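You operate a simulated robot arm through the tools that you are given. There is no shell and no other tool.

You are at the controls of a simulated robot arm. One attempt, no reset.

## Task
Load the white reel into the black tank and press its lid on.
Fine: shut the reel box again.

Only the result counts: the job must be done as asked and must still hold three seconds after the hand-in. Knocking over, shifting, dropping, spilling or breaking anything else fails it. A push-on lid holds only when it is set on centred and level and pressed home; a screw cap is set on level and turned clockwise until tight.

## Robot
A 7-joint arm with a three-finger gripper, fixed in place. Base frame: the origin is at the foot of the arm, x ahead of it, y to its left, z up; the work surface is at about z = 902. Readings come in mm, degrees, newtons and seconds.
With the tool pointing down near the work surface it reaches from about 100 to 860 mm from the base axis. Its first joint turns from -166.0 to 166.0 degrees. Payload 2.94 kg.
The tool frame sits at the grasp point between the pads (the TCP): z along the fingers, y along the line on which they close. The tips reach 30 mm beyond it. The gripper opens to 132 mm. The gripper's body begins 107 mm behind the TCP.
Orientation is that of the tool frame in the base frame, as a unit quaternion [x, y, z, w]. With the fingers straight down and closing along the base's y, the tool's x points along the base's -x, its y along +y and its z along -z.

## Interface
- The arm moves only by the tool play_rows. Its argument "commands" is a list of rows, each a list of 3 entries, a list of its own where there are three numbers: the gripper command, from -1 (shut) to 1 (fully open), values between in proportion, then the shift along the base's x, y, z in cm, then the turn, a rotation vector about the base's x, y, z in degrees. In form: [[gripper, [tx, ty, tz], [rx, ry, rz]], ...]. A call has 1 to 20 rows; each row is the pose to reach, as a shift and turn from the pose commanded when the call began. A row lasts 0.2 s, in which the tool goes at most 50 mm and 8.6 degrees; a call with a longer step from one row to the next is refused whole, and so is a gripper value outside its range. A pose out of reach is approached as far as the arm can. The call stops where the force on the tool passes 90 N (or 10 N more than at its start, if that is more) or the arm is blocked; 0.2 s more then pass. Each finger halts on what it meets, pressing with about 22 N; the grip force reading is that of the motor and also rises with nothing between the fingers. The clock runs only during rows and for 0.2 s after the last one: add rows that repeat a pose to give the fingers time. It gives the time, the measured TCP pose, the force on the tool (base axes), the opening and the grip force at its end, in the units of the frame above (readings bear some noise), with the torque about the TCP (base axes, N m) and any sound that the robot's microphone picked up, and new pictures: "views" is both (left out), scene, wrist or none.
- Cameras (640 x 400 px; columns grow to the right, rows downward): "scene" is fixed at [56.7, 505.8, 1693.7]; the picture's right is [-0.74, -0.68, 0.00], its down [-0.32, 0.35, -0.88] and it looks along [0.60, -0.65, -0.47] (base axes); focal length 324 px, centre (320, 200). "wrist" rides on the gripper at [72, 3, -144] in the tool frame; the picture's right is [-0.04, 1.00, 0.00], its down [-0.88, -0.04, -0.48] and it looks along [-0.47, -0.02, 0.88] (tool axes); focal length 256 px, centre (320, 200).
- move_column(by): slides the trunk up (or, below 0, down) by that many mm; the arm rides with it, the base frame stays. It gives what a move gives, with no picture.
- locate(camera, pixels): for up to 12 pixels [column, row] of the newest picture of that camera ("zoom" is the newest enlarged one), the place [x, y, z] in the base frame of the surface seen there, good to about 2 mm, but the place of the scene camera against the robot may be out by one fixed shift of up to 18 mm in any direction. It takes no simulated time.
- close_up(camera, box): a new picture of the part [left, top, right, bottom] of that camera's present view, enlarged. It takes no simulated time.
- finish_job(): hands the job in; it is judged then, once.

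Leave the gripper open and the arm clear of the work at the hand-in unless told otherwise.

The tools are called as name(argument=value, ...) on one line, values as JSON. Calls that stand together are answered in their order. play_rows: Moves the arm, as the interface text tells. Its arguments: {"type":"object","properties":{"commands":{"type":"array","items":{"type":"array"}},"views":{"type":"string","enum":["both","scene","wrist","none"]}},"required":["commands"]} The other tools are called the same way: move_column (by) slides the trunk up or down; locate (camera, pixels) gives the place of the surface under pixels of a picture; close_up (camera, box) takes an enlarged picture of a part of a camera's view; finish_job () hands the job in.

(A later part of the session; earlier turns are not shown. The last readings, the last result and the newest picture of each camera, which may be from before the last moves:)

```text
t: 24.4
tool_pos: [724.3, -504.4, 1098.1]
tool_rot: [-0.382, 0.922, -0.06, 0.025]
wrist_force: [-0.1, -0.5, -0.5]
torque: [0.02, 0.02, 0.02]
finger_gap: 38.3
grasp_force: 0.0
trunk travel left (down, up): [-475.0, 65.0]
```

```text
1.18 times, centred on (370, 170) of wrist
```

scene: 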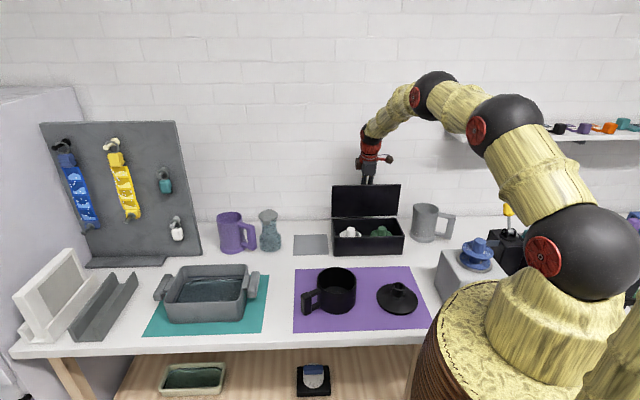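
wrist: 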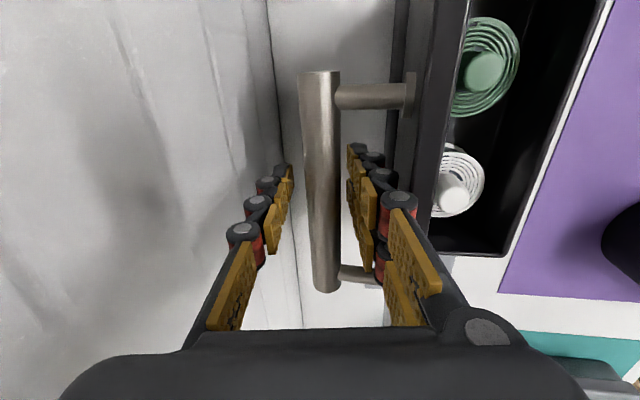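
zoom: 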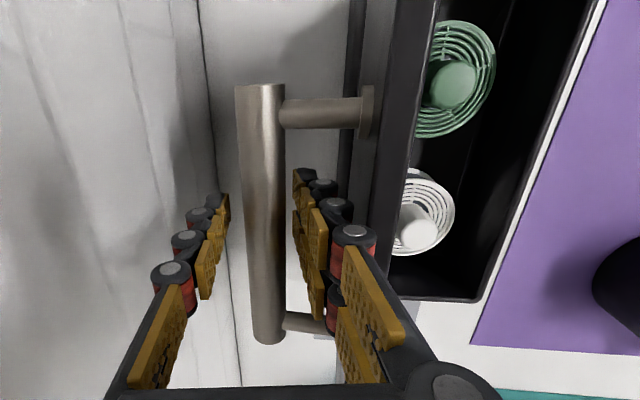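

The bar hasn't moved between these two pictures, 1.2 s apart, and touches neither finger. The lid rests open by itself at about 97°. I'll narrow the gap slightly for clearance and withdraw straight up along the tool axis.

play_rows(commands=[[-0.5, [0, 0, 0], [0, 0, 0]], [-0.5, [0, 0, 0], [0, 0, 0]], [-0.5, [-0.13, 0.13, 1.5], [0, 0, 0]], [-0.5, [-0.28, 0.28, 3.0], [0, 0, 0]], [-0.5, [-0.46, 0.46, 5.0], [0, 0, 0]], [-0.5, [-0.65, 0.65, 7.0], [0, 0, 0]], [-0.5, [-0.93, 0.93, 10.0], [0, 0, 0]], [-0.5, [-1.2, 1.2, 13.0], [0, 0, 0]], [-0.5, [-1.2, 1.2, 13.0], [0, 0, 0]]], views="both")

close_up(camera="scene", box=[320, 160, 430, 265])

```text
t: 26.4
tool_pos: [711.7, -492.6, 1229.8]
tool_rot: [-0.382, 0.922, -0.06, 0.025]
wrist_force: [-0.5, -0.6, 0.3]
torque: [0.0, 0.01, 0.0]
finger_gap: 32.8
grasp_force: 0.0
trunk travel left (down, up): [-475.0, 65.0]
```

scene: 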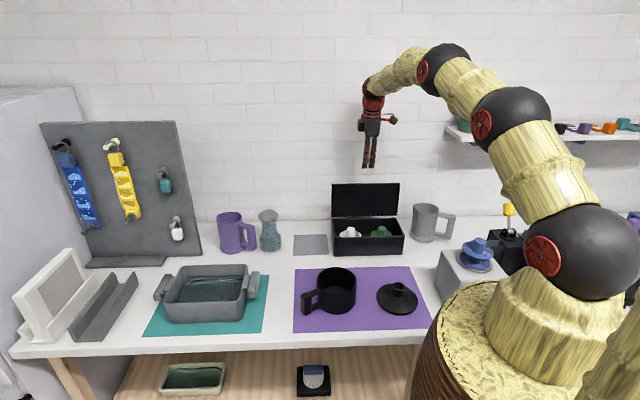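
wrist: 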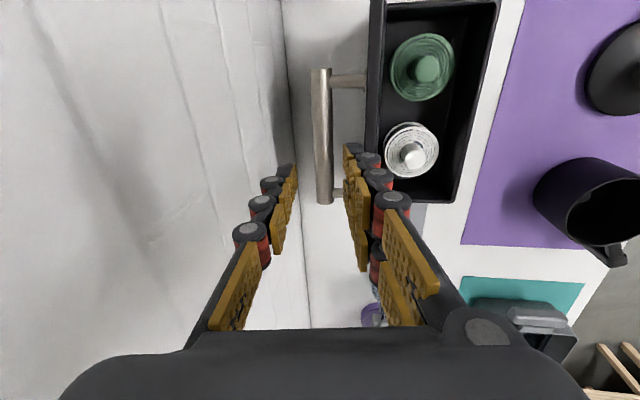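

```text
3.81 times, centred on (375, 212) of scene
```

zoom: 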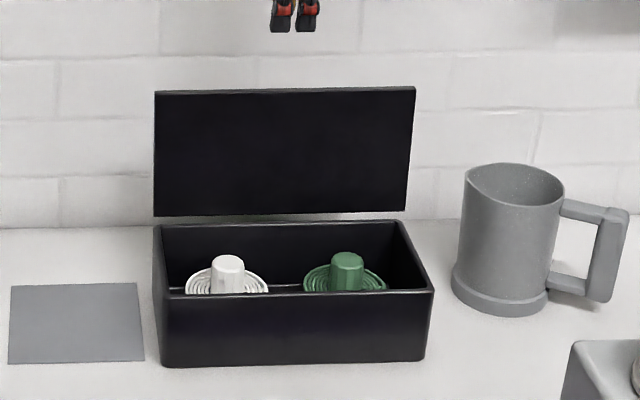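

The lid stays open after withdrawal. Next I'll bring the tool back over the box, upright, then turn it 90° so the fingers close along the box's length and the camera faces the wall.

play_rows(commands=[[-0.2, [-1.0, 1.8, 2], [1.77, 1.77, 0]], [0, [-2.6, 4.8, 3], [3.5, 3.5, 0]], [0, [-4.5, 8.3, 3], [5.3, 5.3, 0]], [0, [-6.0, 11.1, 3], [5.3, 5.3, 0]], [0, [-7.5, 13.86, 3], [5.3, 5.3, 0]], [0, [-7.5, 13.86, 3], [5.3, 5.3, 0]]], views="none")

play_rows(commands=[[0, [0, 0, 0], [0, 0, -7.5]], [0, [0, 0, 0], [0, 0, -15]], [0, [0, 0, 0], [0, 0, -22.5]], [0, [0, 0, 0], [0, 0, -30]], [0, [0, 0, 0], [0, 0, -37.5]], [0, [0, 0, 0], [0, 0, -45]], [0, [0, 0, 0], [0, 0, -52.5]], [0, [0, 0, 0], [0, 0, -60]], [0, [0, 0, 0], [0, 0, -67.5]], [0, [0, 0, 0], [0, 0, -75]], [0, [0, 0, 0], [0, 0, -82.5]], [0, [0, 0, 0], [0, 0, -90]], [0, [0, 0, 0], [0, 0, -90]]], views="both")

```text
t: 27.8
tool_pos: [636.9, -353.1, 1258.0]
tool_rot: [-0.383, 0.924, 0.0, 0.0]
wrist_force: [0.6, 0.4, -0.5]
torque: [0.03, 0.01, 0.02]
finger_gap: 66.3
grasp_force: 0.0
trunk travel left (down, up): [-475.0, 65.0]
```

```text
t: 30.6
tool_pos: [637.5, -354.1, 1259.2]
tool_rot: [0.384, 0.923, 0.0, 0.0]
wrist_force: [-0.1, -0.2, 0.6]
torque: [-0.02, 0.01, 0.0]
finger_gap: 66.0
grasp_force: 0.1
trunk travel left (down, up): [-475.0, 65.0]
```

scene: 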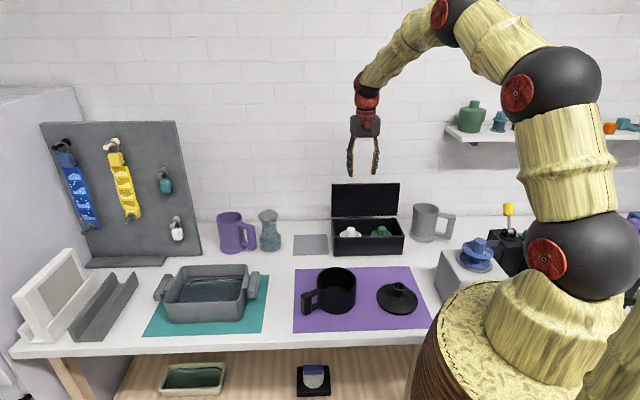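
wrist: 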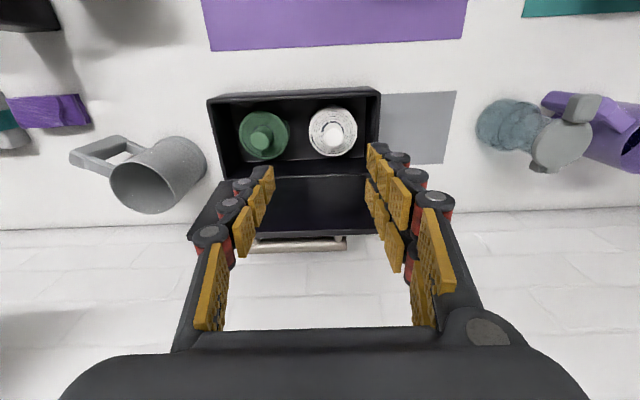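

The camera now looks down into the box with the white reel at (333,131). I'll enlarge it.

close_up(camera="wrist", box=[200, 80, 390, 200])

```text
3.33 times, centred on (295, 140) of wrist
```

zoom: 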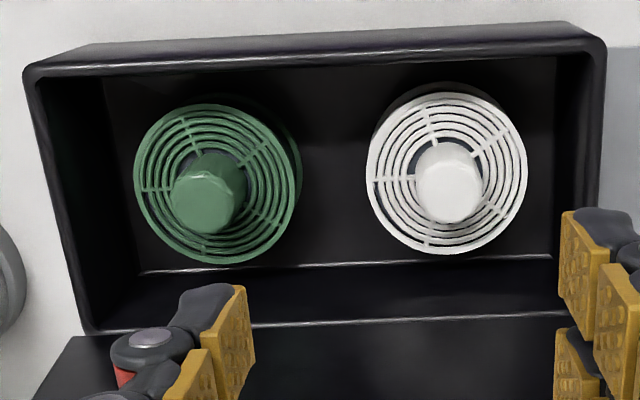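

locate(camera="zoom", pixels=[[450, 185], [420, 175], [482, 185], [370, 180], [523, 180], [447, 96], [447, 250], [440, 205], [560, 260], [90, 330], [580, 300], [330, 180]])

locate(camera="wrist", pixels=[[208, 101], [380, 93], [365, 170], [227, 178], [316, 131], [332, 118], [332, 150], [357, 131], [309, 131]])

```text
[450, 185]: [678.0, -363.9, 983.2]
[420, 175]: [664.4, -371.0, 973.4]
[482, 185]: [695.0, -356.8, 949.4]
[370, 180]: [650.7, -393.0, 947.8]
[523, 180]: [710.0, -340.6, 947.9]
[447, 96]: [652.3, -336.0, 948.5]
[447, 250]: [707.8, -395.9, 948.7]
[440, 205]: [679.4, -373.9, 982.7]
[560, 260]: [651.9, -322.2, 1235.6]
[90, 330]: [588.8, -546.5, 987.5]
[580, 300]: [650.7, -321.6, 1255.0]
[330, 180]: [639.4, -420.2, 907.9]
```

```text
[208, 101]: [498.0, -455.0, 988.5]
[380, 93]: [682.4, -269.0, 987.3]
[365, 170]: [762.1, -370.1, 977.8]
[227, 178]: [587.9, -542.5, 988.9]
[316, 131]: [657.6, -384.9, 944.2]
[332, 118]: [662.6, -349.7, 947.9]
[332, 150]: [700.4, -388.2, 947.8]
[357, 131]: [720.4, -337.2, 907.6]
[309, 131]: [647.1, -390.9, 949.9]
```

The white reel's flange centre is at (679.5,−365.6), z≈948, diameter about 81 mm. Its stub is about 32 mm wide with its top at z≈983. I'll move above it and down to z≈1040 with a 50 mm gap, then verify alignment.

play_rows(commands=[[-0.24, [2.1, -0.58, 0], [0, 0, 0]], [-0.24, [4.2, -1.15, 0], [0, 0, 0]], [-0.24, [4.2, -1.15, -4.5], [0, 0, 0]], [-0.24, [4.2, -1.15, -9], [0, 0, 0]], [-0.24, [4.2, -1.15, -13.5], [0, 0, 0]], [-0.24, [4.2, -1.15, -18], [0, 0, 0]], [-0.24, [4.2, -1.15, -21.9], [0, 0, 0]], [-0.24, [4.2, -1.15, -21.9], [0, 0, 0]]], views="both")

```text
t: 32.4
tool_pos: [678.9, -364.0, 1040.9]
tool_rot: [0.382, 0.924, 0.0, 0.0]
wrist_force: [-0.2, 0.9, -0.1]
torque: [0.02, -0.03, -0.03]
finger_gap: 50.1
grasp_force: 0.0
trunk travel left (down, up): [-475.0, 65.0]
```

scene: 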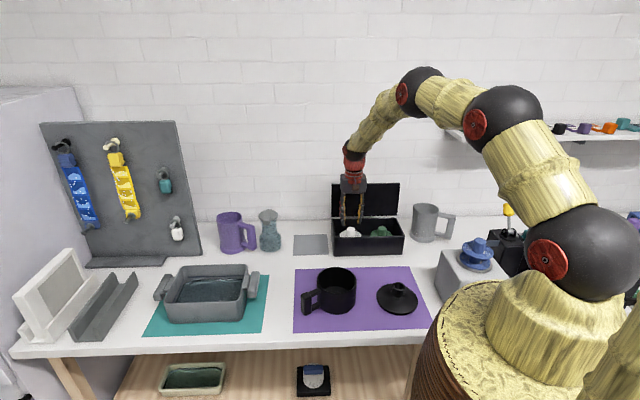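
wrist: 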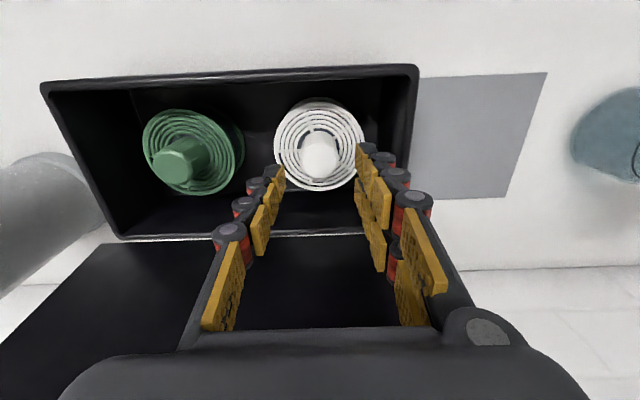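

Alignment looks good. I'll enlarge the reel once more to check the stub centre and the finger clearance to the box's right wall.

close_up(camera="wrist", box=[230, 70, 440, 220])

```text
2.67 times, centred on (335, 145) of wrist
```

zoom: 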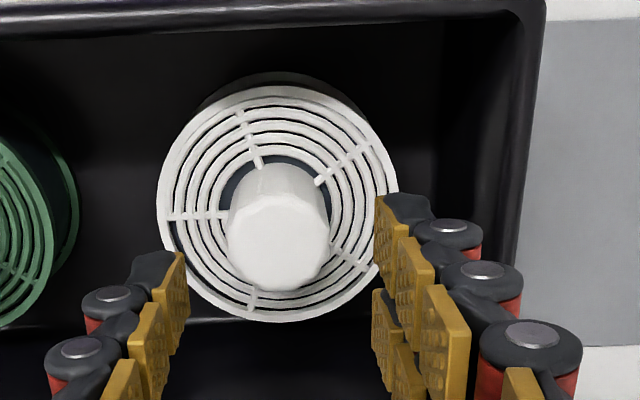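

locate(camera="zoom", pixels=[[278, 240], [232, 235], [326, 230], [278, 200], [278, 285], [162, 205], [393, 190], [275, 92], [270, 318], [318, 180], [240, 180], [350, 225]])

```text
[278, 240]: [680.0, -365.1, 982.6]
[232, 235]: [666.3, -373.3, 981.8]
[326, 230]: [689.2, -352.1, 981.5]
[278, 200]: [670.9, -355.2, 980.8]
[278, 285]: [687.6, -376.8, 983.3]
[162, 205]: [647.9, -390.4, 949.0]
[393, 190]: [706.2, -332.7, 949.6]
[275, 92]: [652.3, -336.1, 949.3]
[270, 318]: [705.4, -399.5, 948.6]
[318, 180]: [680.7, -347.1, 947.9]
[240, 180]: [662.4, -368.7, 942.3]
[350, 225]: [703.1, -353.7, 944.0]
```

The stub centre is (680,−365.3), which is the tool's position within about 2 mm. I'll go down to TCP z≈982.5, putting the tips at about 952.5, just above the flange at 949. Then I'll close.

play_rows(commands=[[-0.24, [0.1, -0.1, -2], [0, 0, 0]], [-0.24, [0.1, -0.1, -4], [0, 0, 0]], [-0.24, [0.1, -0.1, -5], [0, 0, 0]], [-0.24, [0.1, -0.1, -5.8], [0, 0, 0]], [-0.24, [0.1, -0.1, -5.8], [0, 0, 0]], [-1, [0.1, -0.1, -5.8], [0, 0, 0]], [-1, [0.1, -0.1, -5.8], [0, 0, 0]], [-1, [0.1, -0.1, -5.8], [0, 0, 0]], [-1, [0.1, -0.1, -5.8], [0, 0, 0]]], views="both")

```text
t: 34.4
tool_pos: [680.0, -365.2, 982.2]
tool_rot: [0.382, 0.924, 0.0, 0.0]
wrist_force: [0.3, 0.1, 0.4]
torque: [-0.06, -0.02, -0.02]
finger_gap: 32.0
grasp_force: 22.1
trunk travel left (down, up): [-475.0, 65.0]
```

scene: 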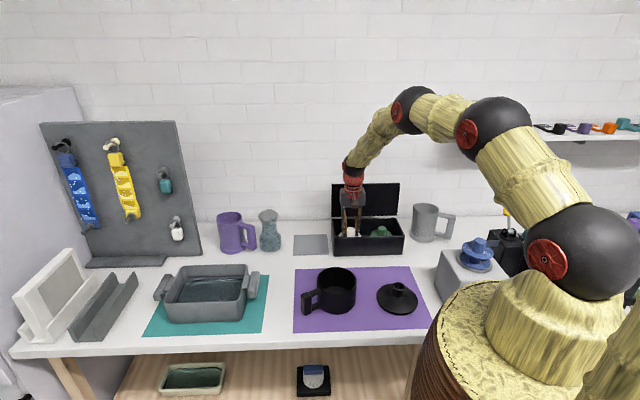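
wrist: 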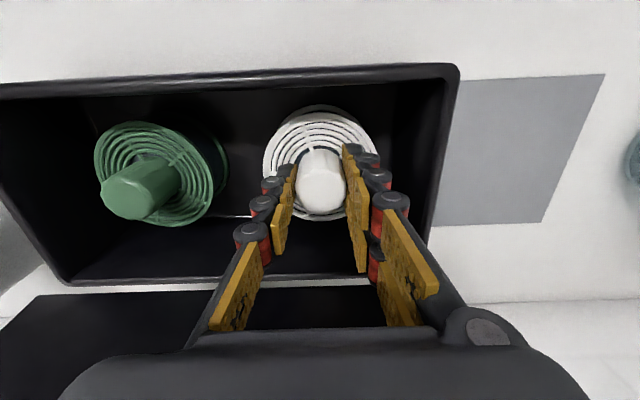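

The stub is gripped at 32.0 mm. I'll lift straight up, slowly at first, to clear the box rim.

play_rows(commands=[[-1, [0, 0, 0.5], [0, 0, 0]], [-1, [0, 0, 1.2], [0, 0, 0]], [-1, [0, 0, 2.5], [0, 0, 0]], [-1, [0, 0, 4.5], [0, 0, 0]], [-1, [0, 0, 7], [0, 0, 0]], [-1, [0, 0, 10], [0, 0, 0]], [-1, [0, 0, 13], [0, 0, 0]], [-1, [0, 0, 16], [0, 0, 0]], [-1, [0, 0, 16], [0, 0, 0]]], views="both")

```text
t: 36.4
tool_pos: [679.8, -364.2, 1142.9]
tool_rot: [0.383, 0.924, 0.0, 0.0]
wrist_force: [-0.3, 0.3, -1.2]
torque: [0.01, 0.0, 0.0]
finger_gap: 31.9
grasp_force: 22.0
trunk travel left (down, up): [-475.0, 65.0]
```

scene: 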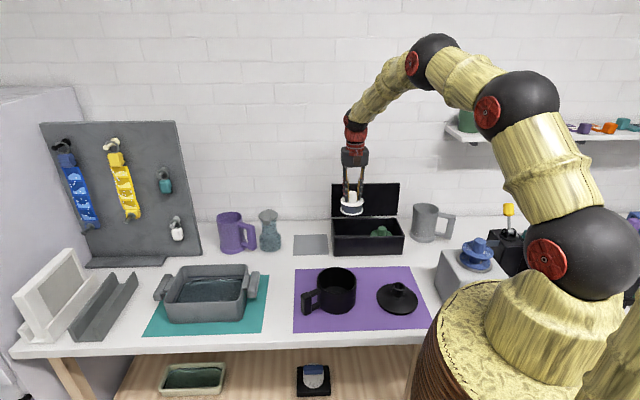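
wrist: 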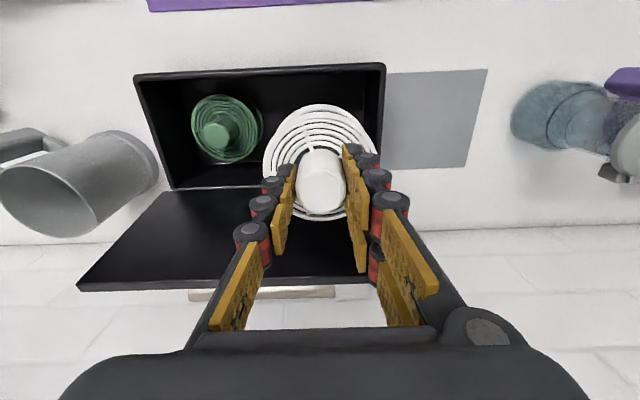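

The reel is up and clear. I'll look at its shape from the scene camera.

close_up(camera="scene", box=[320, 170, 400, 225])

close_up(camera="scene", box=[295, 255, 375, 320])

```text
7.27 times, centred on (360, 198) of scene
```

zoom: 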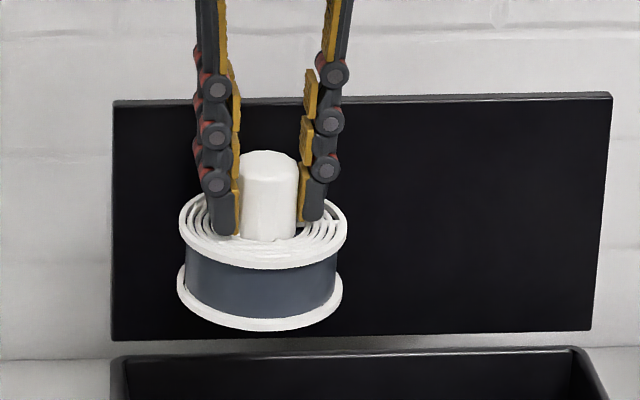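

```text
6.15 times, centred on (335, 288) of scene
```

zoom: 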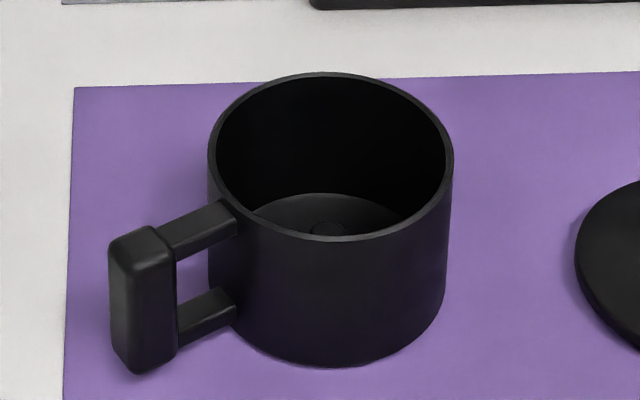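

The reel has two flanges with grey film wound between them, and hangs level. I'll carry it toward the tank, stopping short on the wall side so the camera can see down into the tank.

play_rows(commands=[[-1, [-0.8, 1.7, 2], [0, 0, 0]], [-1, [-2.3, 5.0, 4.5], [0, 0, 0]], [-1, [-3.9, 8.5, 5.7], [0, 0, 0]], [-1, [-5.5, 12.0, 5.7], [0, 0, 0]], [-1, [-7.1, 15.5, 5.7], [0, 0, 0]], [-1, [-8.5, 18.5, 5.7], [0, 0, 0]], [-1, [-9.28, 20.16, 5.7], [0, 0, 0]], [-1, [-9.28, 20.16, 5.7], [0, 0, 0]]], views="both")

close_up(camera="wrist", box=[220, 0, 420, 125])

```text
t: 38.2
tool_pos: [586.7, -161.9, 1198.2]
tool_rot: [0.382, 0.924, 0.0, 0.0]
wrist_force: [-0.4, 0.3, -1.0]
torque: [0.01, 0.04, 0.0]
finger_gap: 31.7
grasp_force: 22.2
trunk travel left (down, up): [-475.0, 65.0]
```

scene: 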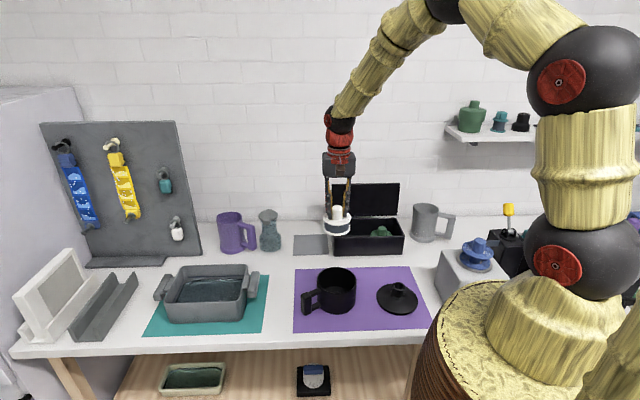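
wrist: 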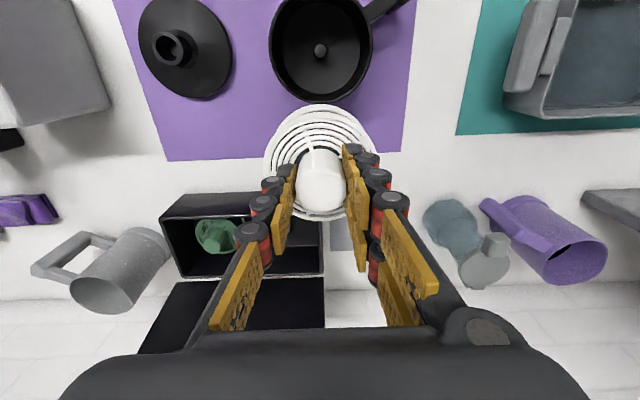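

```text
3.20 times, centred on (320, 62) of wrist
```

zoom: 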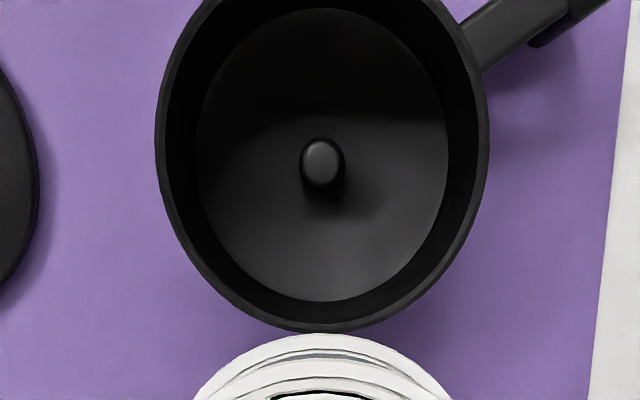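

I have a clear view of the tank with its centre post at zoom (321,160), and the lid at wrist (185,47). I'll measure rim, post and lid.

locate(camera="zoom", pixels=[[321, 160], [166, 130], [480, 130], [322, 323], [205, 268], [440, 268], [200, 20], [446, 20], [260, 200], [205, 160], [445, 160], [320, 297]])

locate(camera="wrist", pixels=[[172, 46], [155, 46], [190, 46], [172, 32], [172, 62], [141, 50], [230, 50], [185, 97], [150, 8], [222, 80], [150, 82], [215, 20]])

close_up(camera="wrist", box=[110, 0, 270, 110])

```text
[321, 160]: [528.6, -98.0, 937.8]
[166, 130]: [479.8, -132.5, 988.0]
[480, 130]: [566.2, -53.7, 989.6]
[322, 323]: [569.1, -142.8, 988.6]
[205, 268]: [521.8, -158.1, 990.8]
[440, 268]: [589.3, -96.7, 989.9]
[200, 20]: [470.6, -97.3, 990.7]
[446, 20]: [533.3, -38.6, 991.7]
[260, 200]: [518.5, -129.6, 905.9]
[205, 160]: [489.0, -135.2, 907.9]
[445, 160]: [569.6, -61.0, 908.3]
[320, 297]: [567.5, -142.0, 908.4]
```

```text
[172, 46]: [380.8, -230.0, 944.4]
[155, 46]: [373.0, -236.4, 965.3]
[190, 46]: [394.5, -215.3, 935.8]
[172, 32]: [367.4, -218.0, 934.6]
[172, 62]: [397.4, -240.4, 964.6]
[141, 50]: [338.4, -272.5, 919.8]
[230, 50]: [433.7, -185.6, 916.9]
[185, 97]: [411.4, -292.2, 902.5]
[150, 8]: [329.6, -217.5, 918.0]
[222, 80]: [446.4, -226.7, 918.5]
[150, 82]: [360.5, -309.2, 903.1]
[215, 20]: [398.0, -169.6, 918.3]
```

```text
3.64 times, centred on (190, 55) of wrist
```

zoom: 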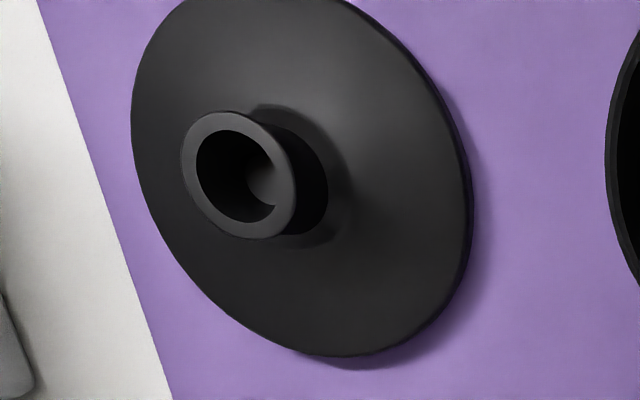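

The rim circle fits a centre of (528.6,−98.1) at z≈990, matching the post at (528.6,−98.0), whose top is at z≈938; the floor is at z≈907. I'll move the reel over this centre, then take readings.

play_rows(commands=[[-1, [-2, 2.2, 0], [0, 0, 0]], [-1, [-4, 4.4, 0], [0, 0, 0]], [-1, [-5.82, 6.41, 0], [0, 0, 0]], [-1, [-5.82, 6.41, 0], [0, 0, 0]], [-1, [-5.82, 6.41, 0], [0, 0, 0]]], views="none")

play_rows(commands=[[-1, [0, 0, -2], [0, 0, 0]], [-1, [0, 0, -5], [0, 0, 0]], [-1, [0, 0, -7], [0, 0, 0]], [-1, [0, 0, -7], [0, 0, 0]]], views="both")

```text
t: 39.4
tool_pos: [529.3, -100.0, 1200.0]
tool_rot: [0.383, 0.924, 0.0, -0.001]
wrist_force: [-0.2, 1.1, -1.5]
torque: [-0.03, -0.02, 0.01]
finger_gap: 31.6
grasp_force: 21.9
trunk travel left (down, up): [-475.0, 65.0]
```

```text
t: 40.4
tool_pos: [530.3, -98.8, 1129.5]
tool_rot: [0.382, 0.924, -0.001, 0.001]
wrist_force: [-0.1, 0.6, -0.6]
torque: [0.0, -0.01, -0.03]
finger_gap: 31.5
grasp_force: 21.8
trunk travel left (down, up): [-475.0, 65.0]
```

scene: 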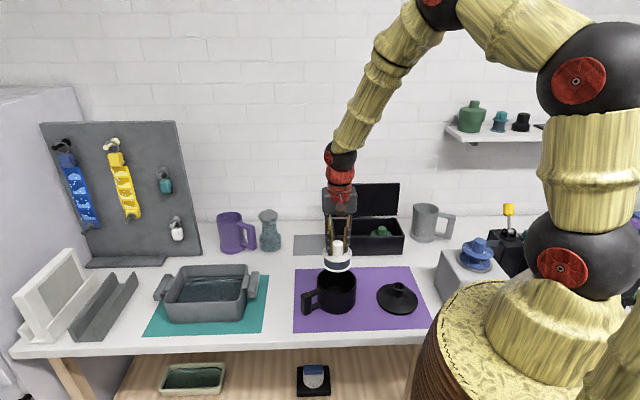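
wrist: 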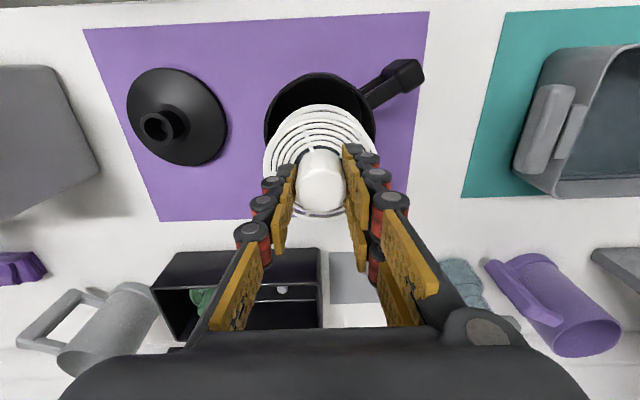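

The readings average (529.8,−99.4), about 1 mm off. I'll check the held reel's flange and the tank rim in one enlarged view.

close_up(camera="wrist", box=[240, 60, 400, 220])

```text
2.50 times, centred on (320, 140) of wrist
```

zoom: 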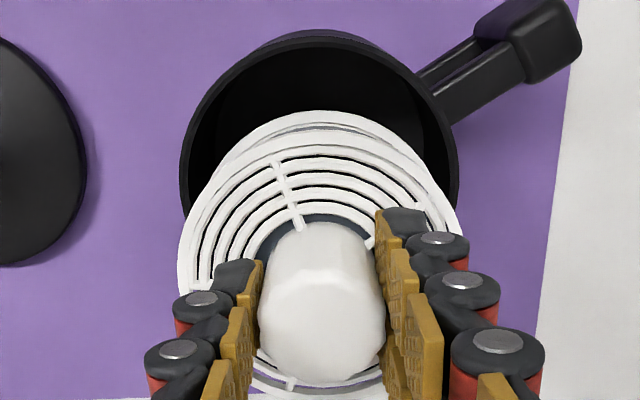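

locate(camera="zoom", pixels=[[184, 250], [457, 230], [320, 135], [210, 190], [430, 185], [290, 390], [186, 140], [453, 140], [320, 36], [222, 75], [420, 75], [320, 330]])

```text
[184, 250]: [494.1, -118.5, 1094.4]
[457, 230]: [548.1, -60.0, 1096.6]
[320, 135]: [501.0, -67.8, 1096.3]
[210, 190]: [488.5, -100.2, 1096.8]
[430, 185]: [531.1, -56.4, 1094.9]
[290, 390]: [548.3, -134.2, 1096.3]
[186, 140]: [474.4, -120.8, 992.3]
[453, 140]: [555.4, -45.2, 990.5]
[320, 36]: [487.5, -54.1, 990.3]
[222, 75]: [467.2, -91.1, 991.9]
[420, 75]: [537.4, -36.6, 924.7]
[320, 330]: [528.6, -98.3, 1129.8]
```

The reel centre in view is (529.2,−97.4), against the tank centre (528.6,−98.1). I'll shift about 1 mm and descend to just above where the reel would meet the post (TCP z≈1012).

play_rows(commands=[[-1, [-0.08, 0.03, -2], [0, 0, 0]], [-1, [-0.08, 0.03, -5], [0, 0, 0]], [-1, [-0.08, 0.03, -8], [0, 0, 0]], [-1, [-0.08, 0.03, -10], [0, 0, 0]], [-1, [-0.08, 0.03, -11], [0, 0, 0]], [-1, [-0.08, 0.03, -11], [0, 0, 0]]], views="both")

```text
t: 41.8
tool_pos: [527.8, -99.5, 1019.5]
tool_rot: [0.382, 0.924, 0.0, 0.001]
wrist_force: [0.4, -0.3, -1.2]
torque: [-0.01, -0.03, 0.04]
finger_gap: 31.5
grasp_force: 22.2
trunk travel left (down, up): [-475.0, 65.0]
```

scene: 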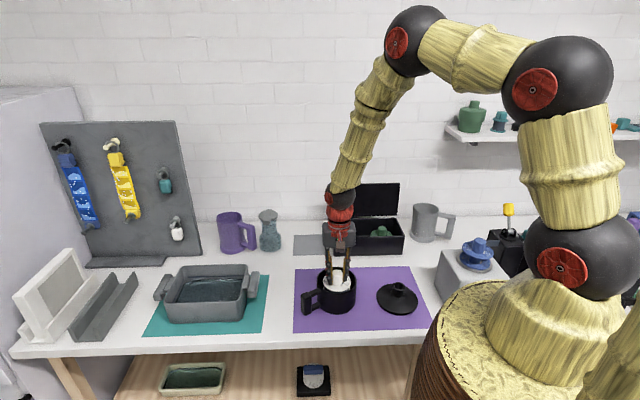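
wrist: 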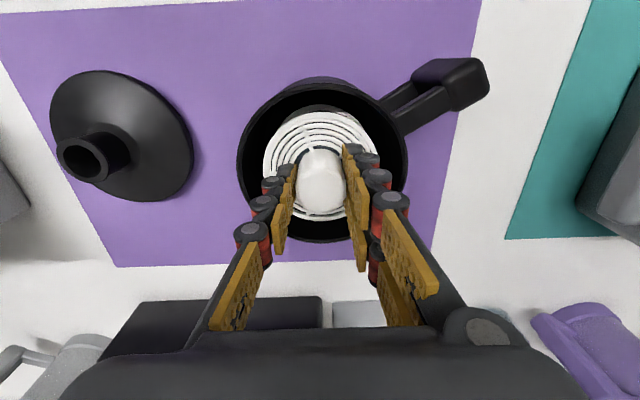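

The reel flange is now at nearly the same height as the tank rim, so I can compare their centres directly. I'll enlarge.

close_up(camera="wrist", box=[225, 70, 417, 250])

```text
2.22 times, centred on (321, 160) of wrist
```

zoom: 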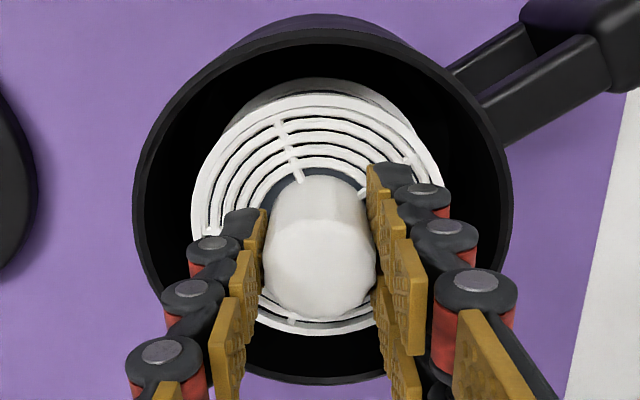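

locate(camera="zoom", pixels=[[137, 200], [509, 200], [322, 34], [180, 90], [460, 90], [320, 380], [195, 205], [440, 195], [318, 100], [218, 145], [405, 130], [290, 328]])

```text
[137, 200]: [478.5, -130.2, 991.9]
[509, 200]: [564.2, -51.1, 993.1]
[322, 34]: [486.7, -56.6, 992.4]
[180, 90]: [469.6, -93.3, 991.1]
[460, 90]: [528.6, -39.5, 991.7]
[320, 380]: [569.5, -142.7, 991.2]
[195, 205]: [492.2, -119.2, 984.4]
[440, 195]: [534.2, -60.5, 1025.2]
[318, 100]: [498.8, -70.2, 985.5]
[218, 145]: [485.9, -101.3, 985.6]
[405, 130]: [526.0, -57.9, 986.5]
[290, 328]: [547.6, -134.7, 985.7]
```

The rim fits (528.8,−98.8) and the reel (527.2,−98.8). I'll shift +1.2 mm in x and lower in small steps, watching the force at post height.

play_rows(commands=[[-1, [0.12, 0.02, 0], [0, 0, 0]], [-1, [0.12, 0.02, -0.4], [0, 0, 0]], [-1, [0.12, 0.02, -0.8], [0, 0, 0]], [-1, [0.12, 0.02, -1.2], [0, 0, 0]], [-1, [0.12, 0.02, -1.5], [0, 0, 0]]], views="none")

```text
t: 43.0
tool_pos: [528.0, -99.5, 1003.8]
tool_rot: [0.383, 0.924, 0.0, 0.0]
wrist_force: [-0.4, -0.9, 0.8]
torque: [0.01, 0.02, -0.03]
finger_gap: 31.8
grasp_force: 22.3
trunk travel left (down, up): [-475.0, 65.0]
```

At z=1003.8, below the 1012 post-contact height, there's essentially no force. The bore is on the post. I'll continue down gently toward the floor at TCP z≈982.

play_rows(commands=[[-1, [0, 0, -0.4], [0, 0, 0]], [-1, [0, 0, -0.8], [0, 0, 0]], [-1, [0, 0, -1.2], [0, 0, 0]], [-1, [0, 0, -1.6], [0, 0, 0]], [-1, [0, 0, -1.9], [0, 0, 0]]], views="none")

```text
t: 44.2
tool_pos: [528.9, -99.3, 984.1]
tool_rot: [0.383, 0.924, 0.0, -0.002]
wrist_force: [0.3, 0.0, -0.5]
torque: [0.01, 0.01, 0.0]
finger_gap: 31.8
grasp_force: 22.4
trunk travel left (down, up): [-475.0, 65.0]
```

Still free at z=984. I'll go down in 1 mm steps to feel the floor.

play_rows(commands=[[-1, [0, 0, -0.1], [0, 0, 0]], [-1, [0, 0, -0.2], [0, 0, 0]], [-1, [0, 0, -0.2], [0, 0, 0]]], views="none")

```text
t: 45.0
tool_pos: [529.4, -98.8, 983.0]
tool_rot: [0.383, 0.924, 0.0, 0.0]
wrist_force: [1.0, 0.1, -1.0]
torque: [-0.01, 0.01, 0.03]
finger_gap: 31.5
grasp_force: 21.8
trunk travel left (down, up): [-475.0, 65.0]
```

play_rows(commands=[[-1, [0, 0, -0.1], [0, 0, 0]], [-1, [0, 0, -0.2], [0, 0, 0]], [-1, [0, 0, -0.2], [0, 0, 0]]], views="none")

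```text
t: 45.8
tool_pos: [530.2, -98.4, 982.7]
tool_rot: [0.384, 0.924, 0.0, 0.0]
wrist_force: [-0.3, 0.6, -0.5]
torque: [0.0, 0.01, -0.01]
finger_gap: 31.9
grasp_force: 22.1
trunk travel left (down, up): [-475.0, 65.0]
```

play_rows(commands=[[-1, [0, 0, -0.1], [0, 0, 0]], [-1, [0, 0, -0.2], [0, 0, 0]], [-1, [0, 0, -0.2], [0, 0, 0]]], views="wrist")

```text
t: 46.6
tool_pos: [530.0, -99.8, 980.9]
tool_rot: [0.383, 0.924, -0.001, 0.001]
wrist_force: [-2.6, 1.5, 12.5]
torque: [0.32, 0.3, 0.01]
finger_gap: 31.4
grasp_force: 22.1
trunk travel left (down, up): [-475.0, 65.0]
```

wrist: 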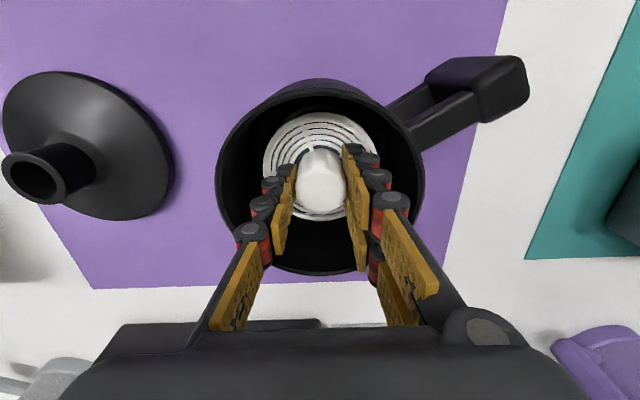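

Contact at z≈981 with 12.5 N: the reel is on the tank floor. I'll ease the load, open to a 44 mm gap and withdraw straight up.

play_rows(commands=[[-1, [0, 0, 0.15], [0, 0, 0]], [-0.33, [0, 0, 0.15], [0, 0, 0]], [-0.33, [0, 0, 0.15], [0, 0, 0]], [-0.33, [0, 0, 1.0], [0, 0, 0]], [-0.33, [0, 0, 3.0], [0, 0, 0]], [-0.33, [0, 0, 6.0], [0, 0, 0]], [-0.33, [0, 0, 10.0], [0, 0, 0]], [-0.33, [0, 0, 14.0], [0, 0, 0]], [-0.33, [0, 0, 14.0], [0, 0, 0]]], views="both")

close_up(camera="wrist", box=[220, 60, 420, 230])

```text
t: 48.6
tool_pos: [528.5, -98.9, 1118.4]
tool_rot: [0.383, 0.924, 0.0, 0.0]
wrist_force: [0.3, -0.7, 0.5]
torque: [-0.02, 0.03, -0.02]
finger_gap: 44.2
grasp_force: 0.0
trunk travel left (down, up): [-475.0, 65.0]
```

scene: 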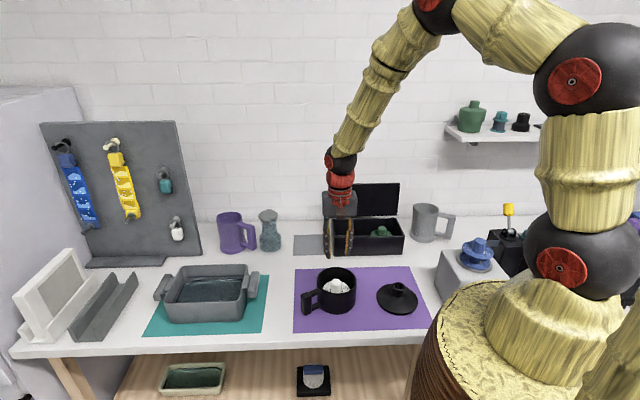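
wrist: 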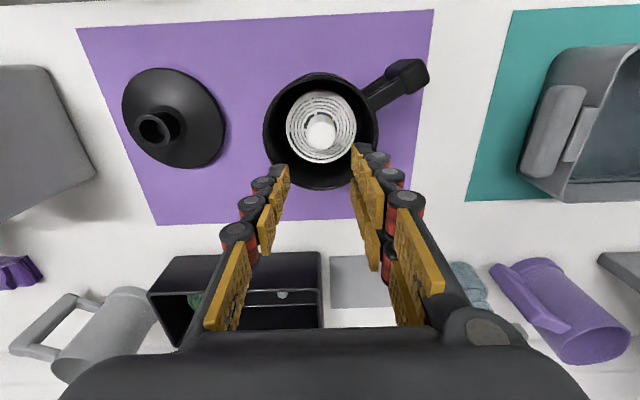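

```text
2.35 times, centred on (320, 145) of wrist
```

zoom: 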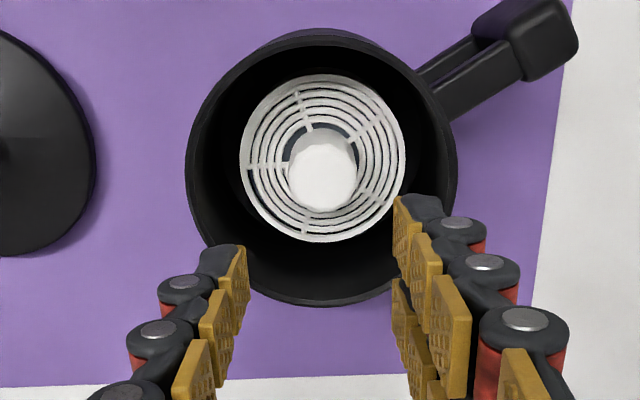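

The reel sits centred and level in the tank. I'll re-measure the rim, reel and lid from here.

locate(camera="zoom", pixels=[[322, 182], [244, 160], [402, 155], [322, 82], [320, 237], [190, 150], [453, 150], [322, 40], [222, 85], [424, 85], [300, 300], [235, 262]])

close_up(camera="wrist", box=[100, 50, 250, 180])

```text
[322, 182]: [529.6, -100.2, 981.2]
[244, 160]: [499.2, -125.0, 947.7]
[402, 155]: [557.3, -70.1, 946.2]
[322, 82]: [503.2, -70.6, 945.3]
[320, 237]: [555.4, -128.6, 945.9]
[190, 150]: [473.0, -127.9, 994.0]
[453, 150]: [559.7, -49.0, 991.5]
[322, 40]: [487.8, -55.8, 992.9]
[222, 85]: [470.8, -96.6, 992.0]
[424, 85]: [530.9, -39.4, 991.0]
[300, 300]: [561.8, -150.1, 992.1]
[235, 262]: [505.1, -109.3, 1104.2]
```

```text
3.08 times, centred on (175, 115) of wrist
```

zoom: 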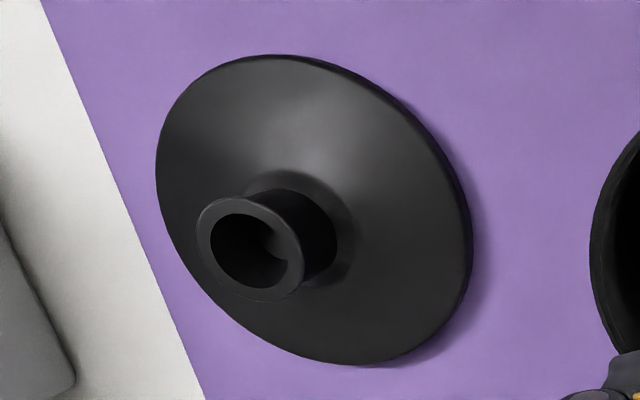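

The reel is loaded: centre (528.8,−98.7), flange at z≈946, rim at z≈992. Next, the lid. I'll move to where the camera looks straight down on it, and check nearby obstacle heights.

play_rows(commands=[[-0.33, [0, 0, 4], [0, 0, 0]], [-0.33, [-1.5, -3.4, 7], [0, 0, 0]], [-0.33, [-3.2, -7.4, 8.2], [0, 0, 0]], [-0.33, [-5.0, -11.5, 8.2], [0, 0, 0]], [-0.33, [-6.8, -15.6, 8.2], [0, 0, 0]], [-0.33, [-8.45, -19.24, 8.2], [0, 0, 0]], [-0.33, [-8.45, -19.24, 8.2], [0, 0, 0]]], views="both")

locate(camera="scene", pixels=[[477, 238], [446, 252], [470, 268], [505, 285], [509, 210], [509, 240]])

```text
t: 50.2
tool_pos: [444.8, -289.5, 1201.3]
tool_rot: [0.383, 0.924, 0.0, 0.0]
wrist_force: [0.3, -0.1, 0.2]
torque: [-0.05, -0.02, 0.01]
finger_gap: 44.4
grasp_force: 0.0
trunk travel left (down, up): [-475.0, 65.0]
```

scene: 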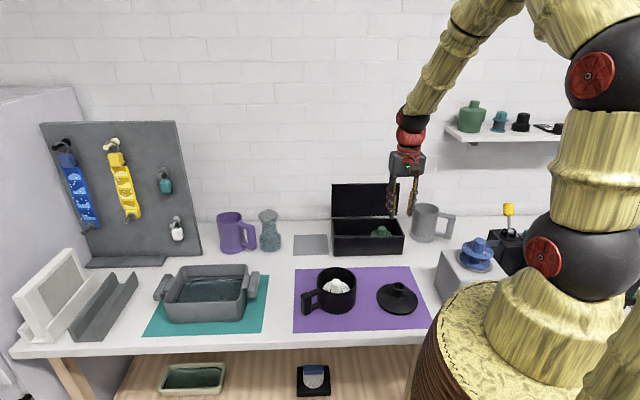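
wrist: 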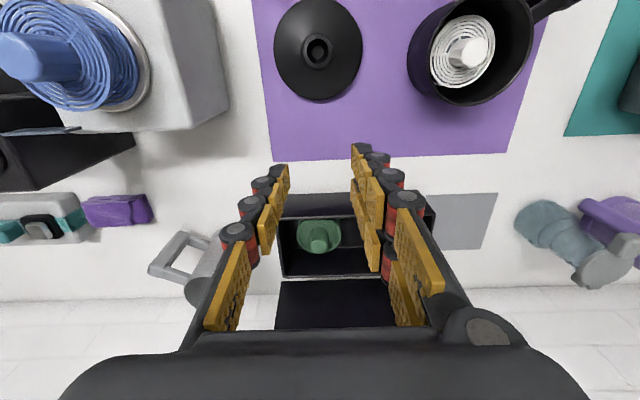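

```text
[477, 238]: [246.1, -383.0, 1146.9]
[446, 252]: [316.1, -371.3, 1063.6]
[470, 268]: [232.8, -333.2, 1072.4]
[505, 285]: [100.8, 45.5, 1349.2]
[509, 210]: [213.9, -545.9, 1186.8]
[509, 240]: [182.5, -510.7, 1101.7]
```

The grey block's top is at about z 1065, roughly 135 mm from the lid centre, so the hand clears it. I'll enlarge the lid.

close_up(camera="wrist", box=[260, 0, 380, 110])

locate(camera="wrist", pixels=[[215, 30], [228, 100], [200, 125], [50, 60], [205, 5]])

```text
3.64 times, centred on (320, 55) of wrist
```

zoom: 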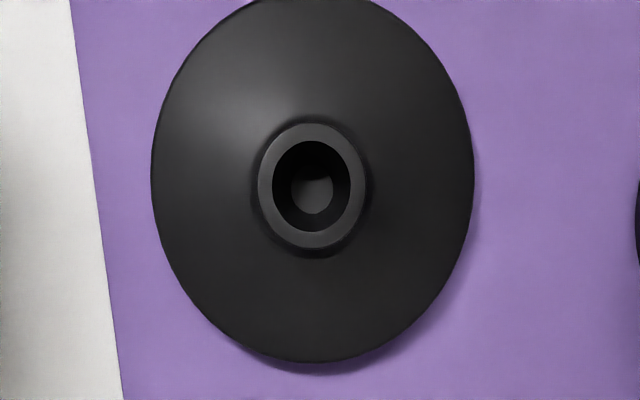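

```text
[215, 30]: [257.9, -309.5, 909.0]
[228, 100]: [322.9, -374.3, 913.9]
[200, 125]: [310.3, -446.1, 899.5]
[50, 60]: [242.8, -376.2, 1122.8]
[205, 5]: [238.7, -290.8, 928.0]
```

locate(camera="zoom", pixels=[[264, 185], [360, 185], [312, 128], [312, 242], [155, 180], [470, 180], [312, 357], [190, 290], [430, 290], [185, 60], [440, 60], [312, 190]])

```text
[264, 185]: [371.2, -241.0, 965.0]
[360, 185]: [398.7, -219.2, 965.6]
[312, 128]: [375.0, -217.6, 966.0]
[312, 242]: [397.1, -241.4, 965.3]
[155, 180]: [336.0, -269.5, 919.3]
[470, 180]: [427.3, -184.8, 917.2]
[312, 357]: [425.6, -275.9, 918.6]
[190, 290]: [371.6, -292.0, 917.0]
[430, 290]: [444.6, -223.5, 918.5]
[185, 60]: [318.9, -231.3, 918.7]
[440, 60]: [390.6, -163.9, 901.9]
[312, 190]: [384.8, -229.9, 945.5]
```

The lid's tube centre is (385.3,−229.9), top z≈966, outside width about 36 mm, with the cone surface near z 937 at its base. I'll move over it, open to 58 mm and descend to z≈1020 for a check.

play_rows(commands=[[-0.12, [-3, 3, 0], [0, 0, 0]], [-0.12, [-5.95, 5.96, 0], [0, 0, 0]], [-0.12, [-5.95, 5.96, -4.5], [0, 0, 0]], [-0.12, [-5.95, 5.96, -9], [0, 0, 0]], [-0.12, [-5.95, 5.96, -13.5], [0, 0, 0]], [-0.12, [-5.95, 5.96, -18.1], [0, 0, 0]], [-0.12, [-5.95, 5.96, -18.1], [0, 0, 0]]], views="both")

close_up(camera="wrist", box=[220, 60, 420, 230])

```text
t: 51.8
tool_pos: [383.5, -231.5, 1021.1]
tool_rot: [0.382, 0.924, 0.001, 0.0]
wrist_force: [0.7, 0.9, -0.3]
torque: [-0.02, -0.05, 0.0]
finger_gap: 58.2
grasp_force: 0.1
trunk travel left (down, up): [-475.0, 65.0]
```

scene: 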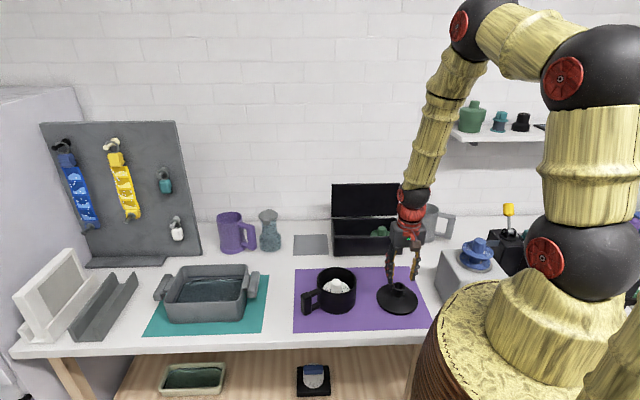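
wrist: 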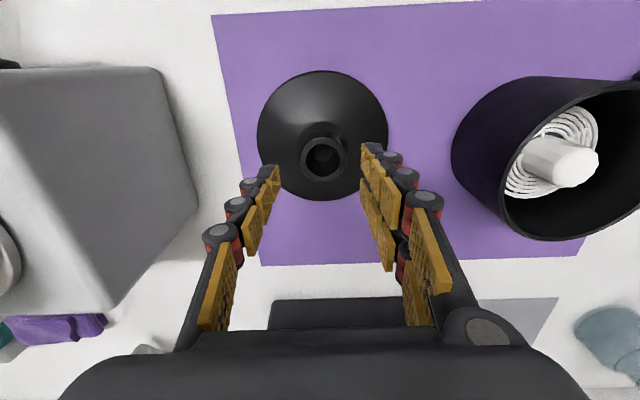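

```text
2.35 times, centred on (320, 145) of wrist
```

zoom: 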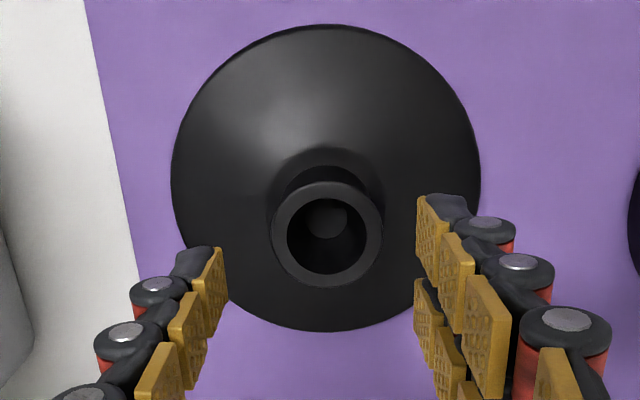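

locate(camera="zoom", pixels=[[276, 235], [378, 230], [327, 188], [325, 282], [176, 175], [477, 175], [328, 28], [322, 327], [215, 80], [440, 80], [220, 275], [350, 265]])

```text
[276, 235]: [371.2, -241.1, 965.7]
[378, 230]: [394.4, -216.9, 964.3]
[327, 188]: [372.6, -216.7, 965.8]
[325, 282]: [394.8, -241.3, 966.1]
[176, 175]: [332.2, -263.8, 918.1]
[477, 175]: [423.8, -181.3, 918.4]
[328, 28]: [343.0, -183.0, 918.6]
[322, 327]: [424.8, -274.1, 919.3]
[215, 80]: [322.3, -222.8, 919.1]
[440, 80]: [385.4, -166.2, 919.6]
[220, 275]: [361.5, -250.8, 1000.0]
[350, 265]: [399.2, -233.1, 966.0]
```

The tube centre averages (384.2,−229.2). I'll correct by about (+0.7,+1.8) mm, descend to TCP z≈971 with the tips just above the cone, and close on the tube.

play_rows(commands=[[-0.12, [0.07, 0.18, 0], [0, 0, 0]], [-0.12, [0.07, 0.18, -2.5], [0, 0, 0]], [-0.12, [0.07, 0.18, -4], [0, 0, 0]], [-0.12, [0.07, 0.18, -5], [0, 0, 0]], [-0.12, [0.07, 0.18, -5], [0, 0, 0]]], views="wrist")

close_up(camera="wrist", box=[220, 60, 420, 230])

```text
t: 53.0
tool_pos: [385.1, -230.6, 970.8]
tool_rot: [0.383, 0.924, 0.0, 0.0]
wrist_force: [-0.1, 0.7, -0.2]
torque: [-0.01, 0.0, 0.0]
finger_gap: 58.1
grasp_force: 0.0
trunk travel left (down, up): [-475.0, 65.0]
```

wrist: 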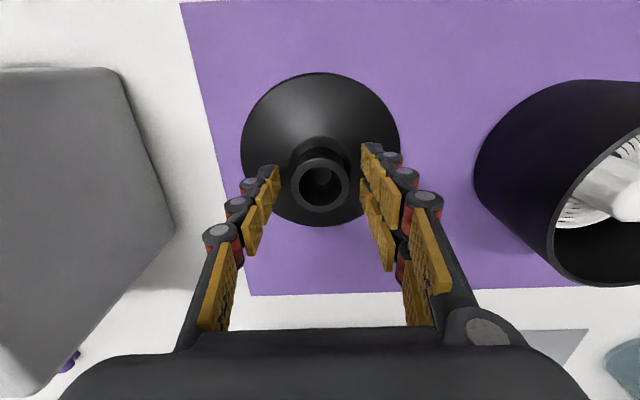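

```text
2.35 times, centred on (320, 145) of wrist
```

zoom: 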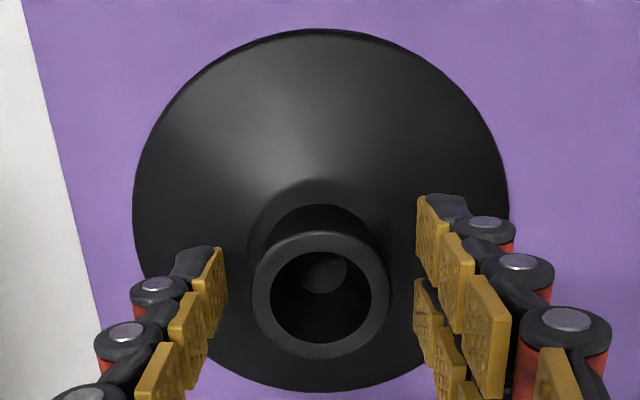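

The tube is centred between the pads but about 1.5 mm toward the robot. I'll shift by that and close.

play_rows(commands=[[-0.12, [-0.1, 0.1, 0], [0, 0, 0]], [-0.12, [-0.1, 0.1, 0], [0, 0, 0]], [-0.4, [-0.1, 0.1, 0], [0, 0, 0]], [-1, [-0.1, 0.1, 0], [0, 0, 0]], [-1, [-0.1, 0.1, 0], [0, 0, 0]], [-1, [-0.1, 0.1, 0], [0, 0, 0]], [-1, [-0.1, 0.1, 0], [0, 0, 0]]], views="wrist")

close_up(camera="wrist", box=[220, 60, 420, 230])

```text
t: 54.6
tool_pos: [384.5, -229.3, 969.6]
tool_rot: [0.384, 0.924, 0.0, 0.0]
wrist_force: [0.5, 1.3, 1.9]
torque: [0.02, 0.04, -0.03]
finger_gap: 33.3
grasp_force: 21.6
trunk travel left (down, up): [-475.0, 65.0]
```

wrist: 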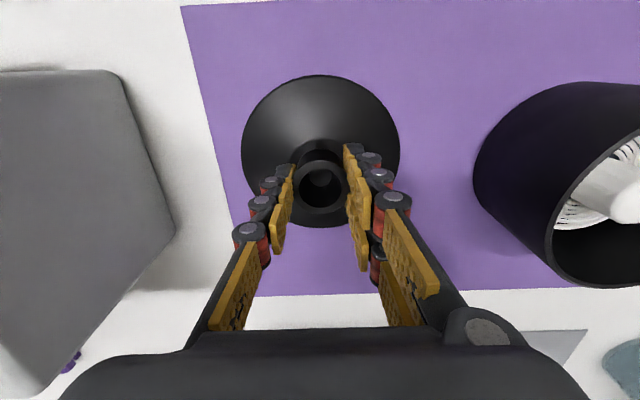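

```text
2.35 times, centred on (320, 145) of wrist
```

zoom: 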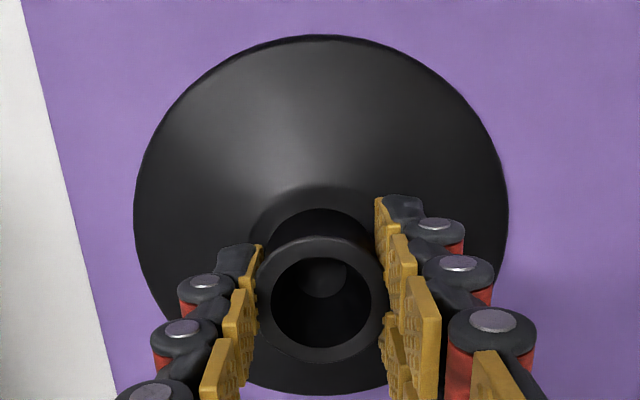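

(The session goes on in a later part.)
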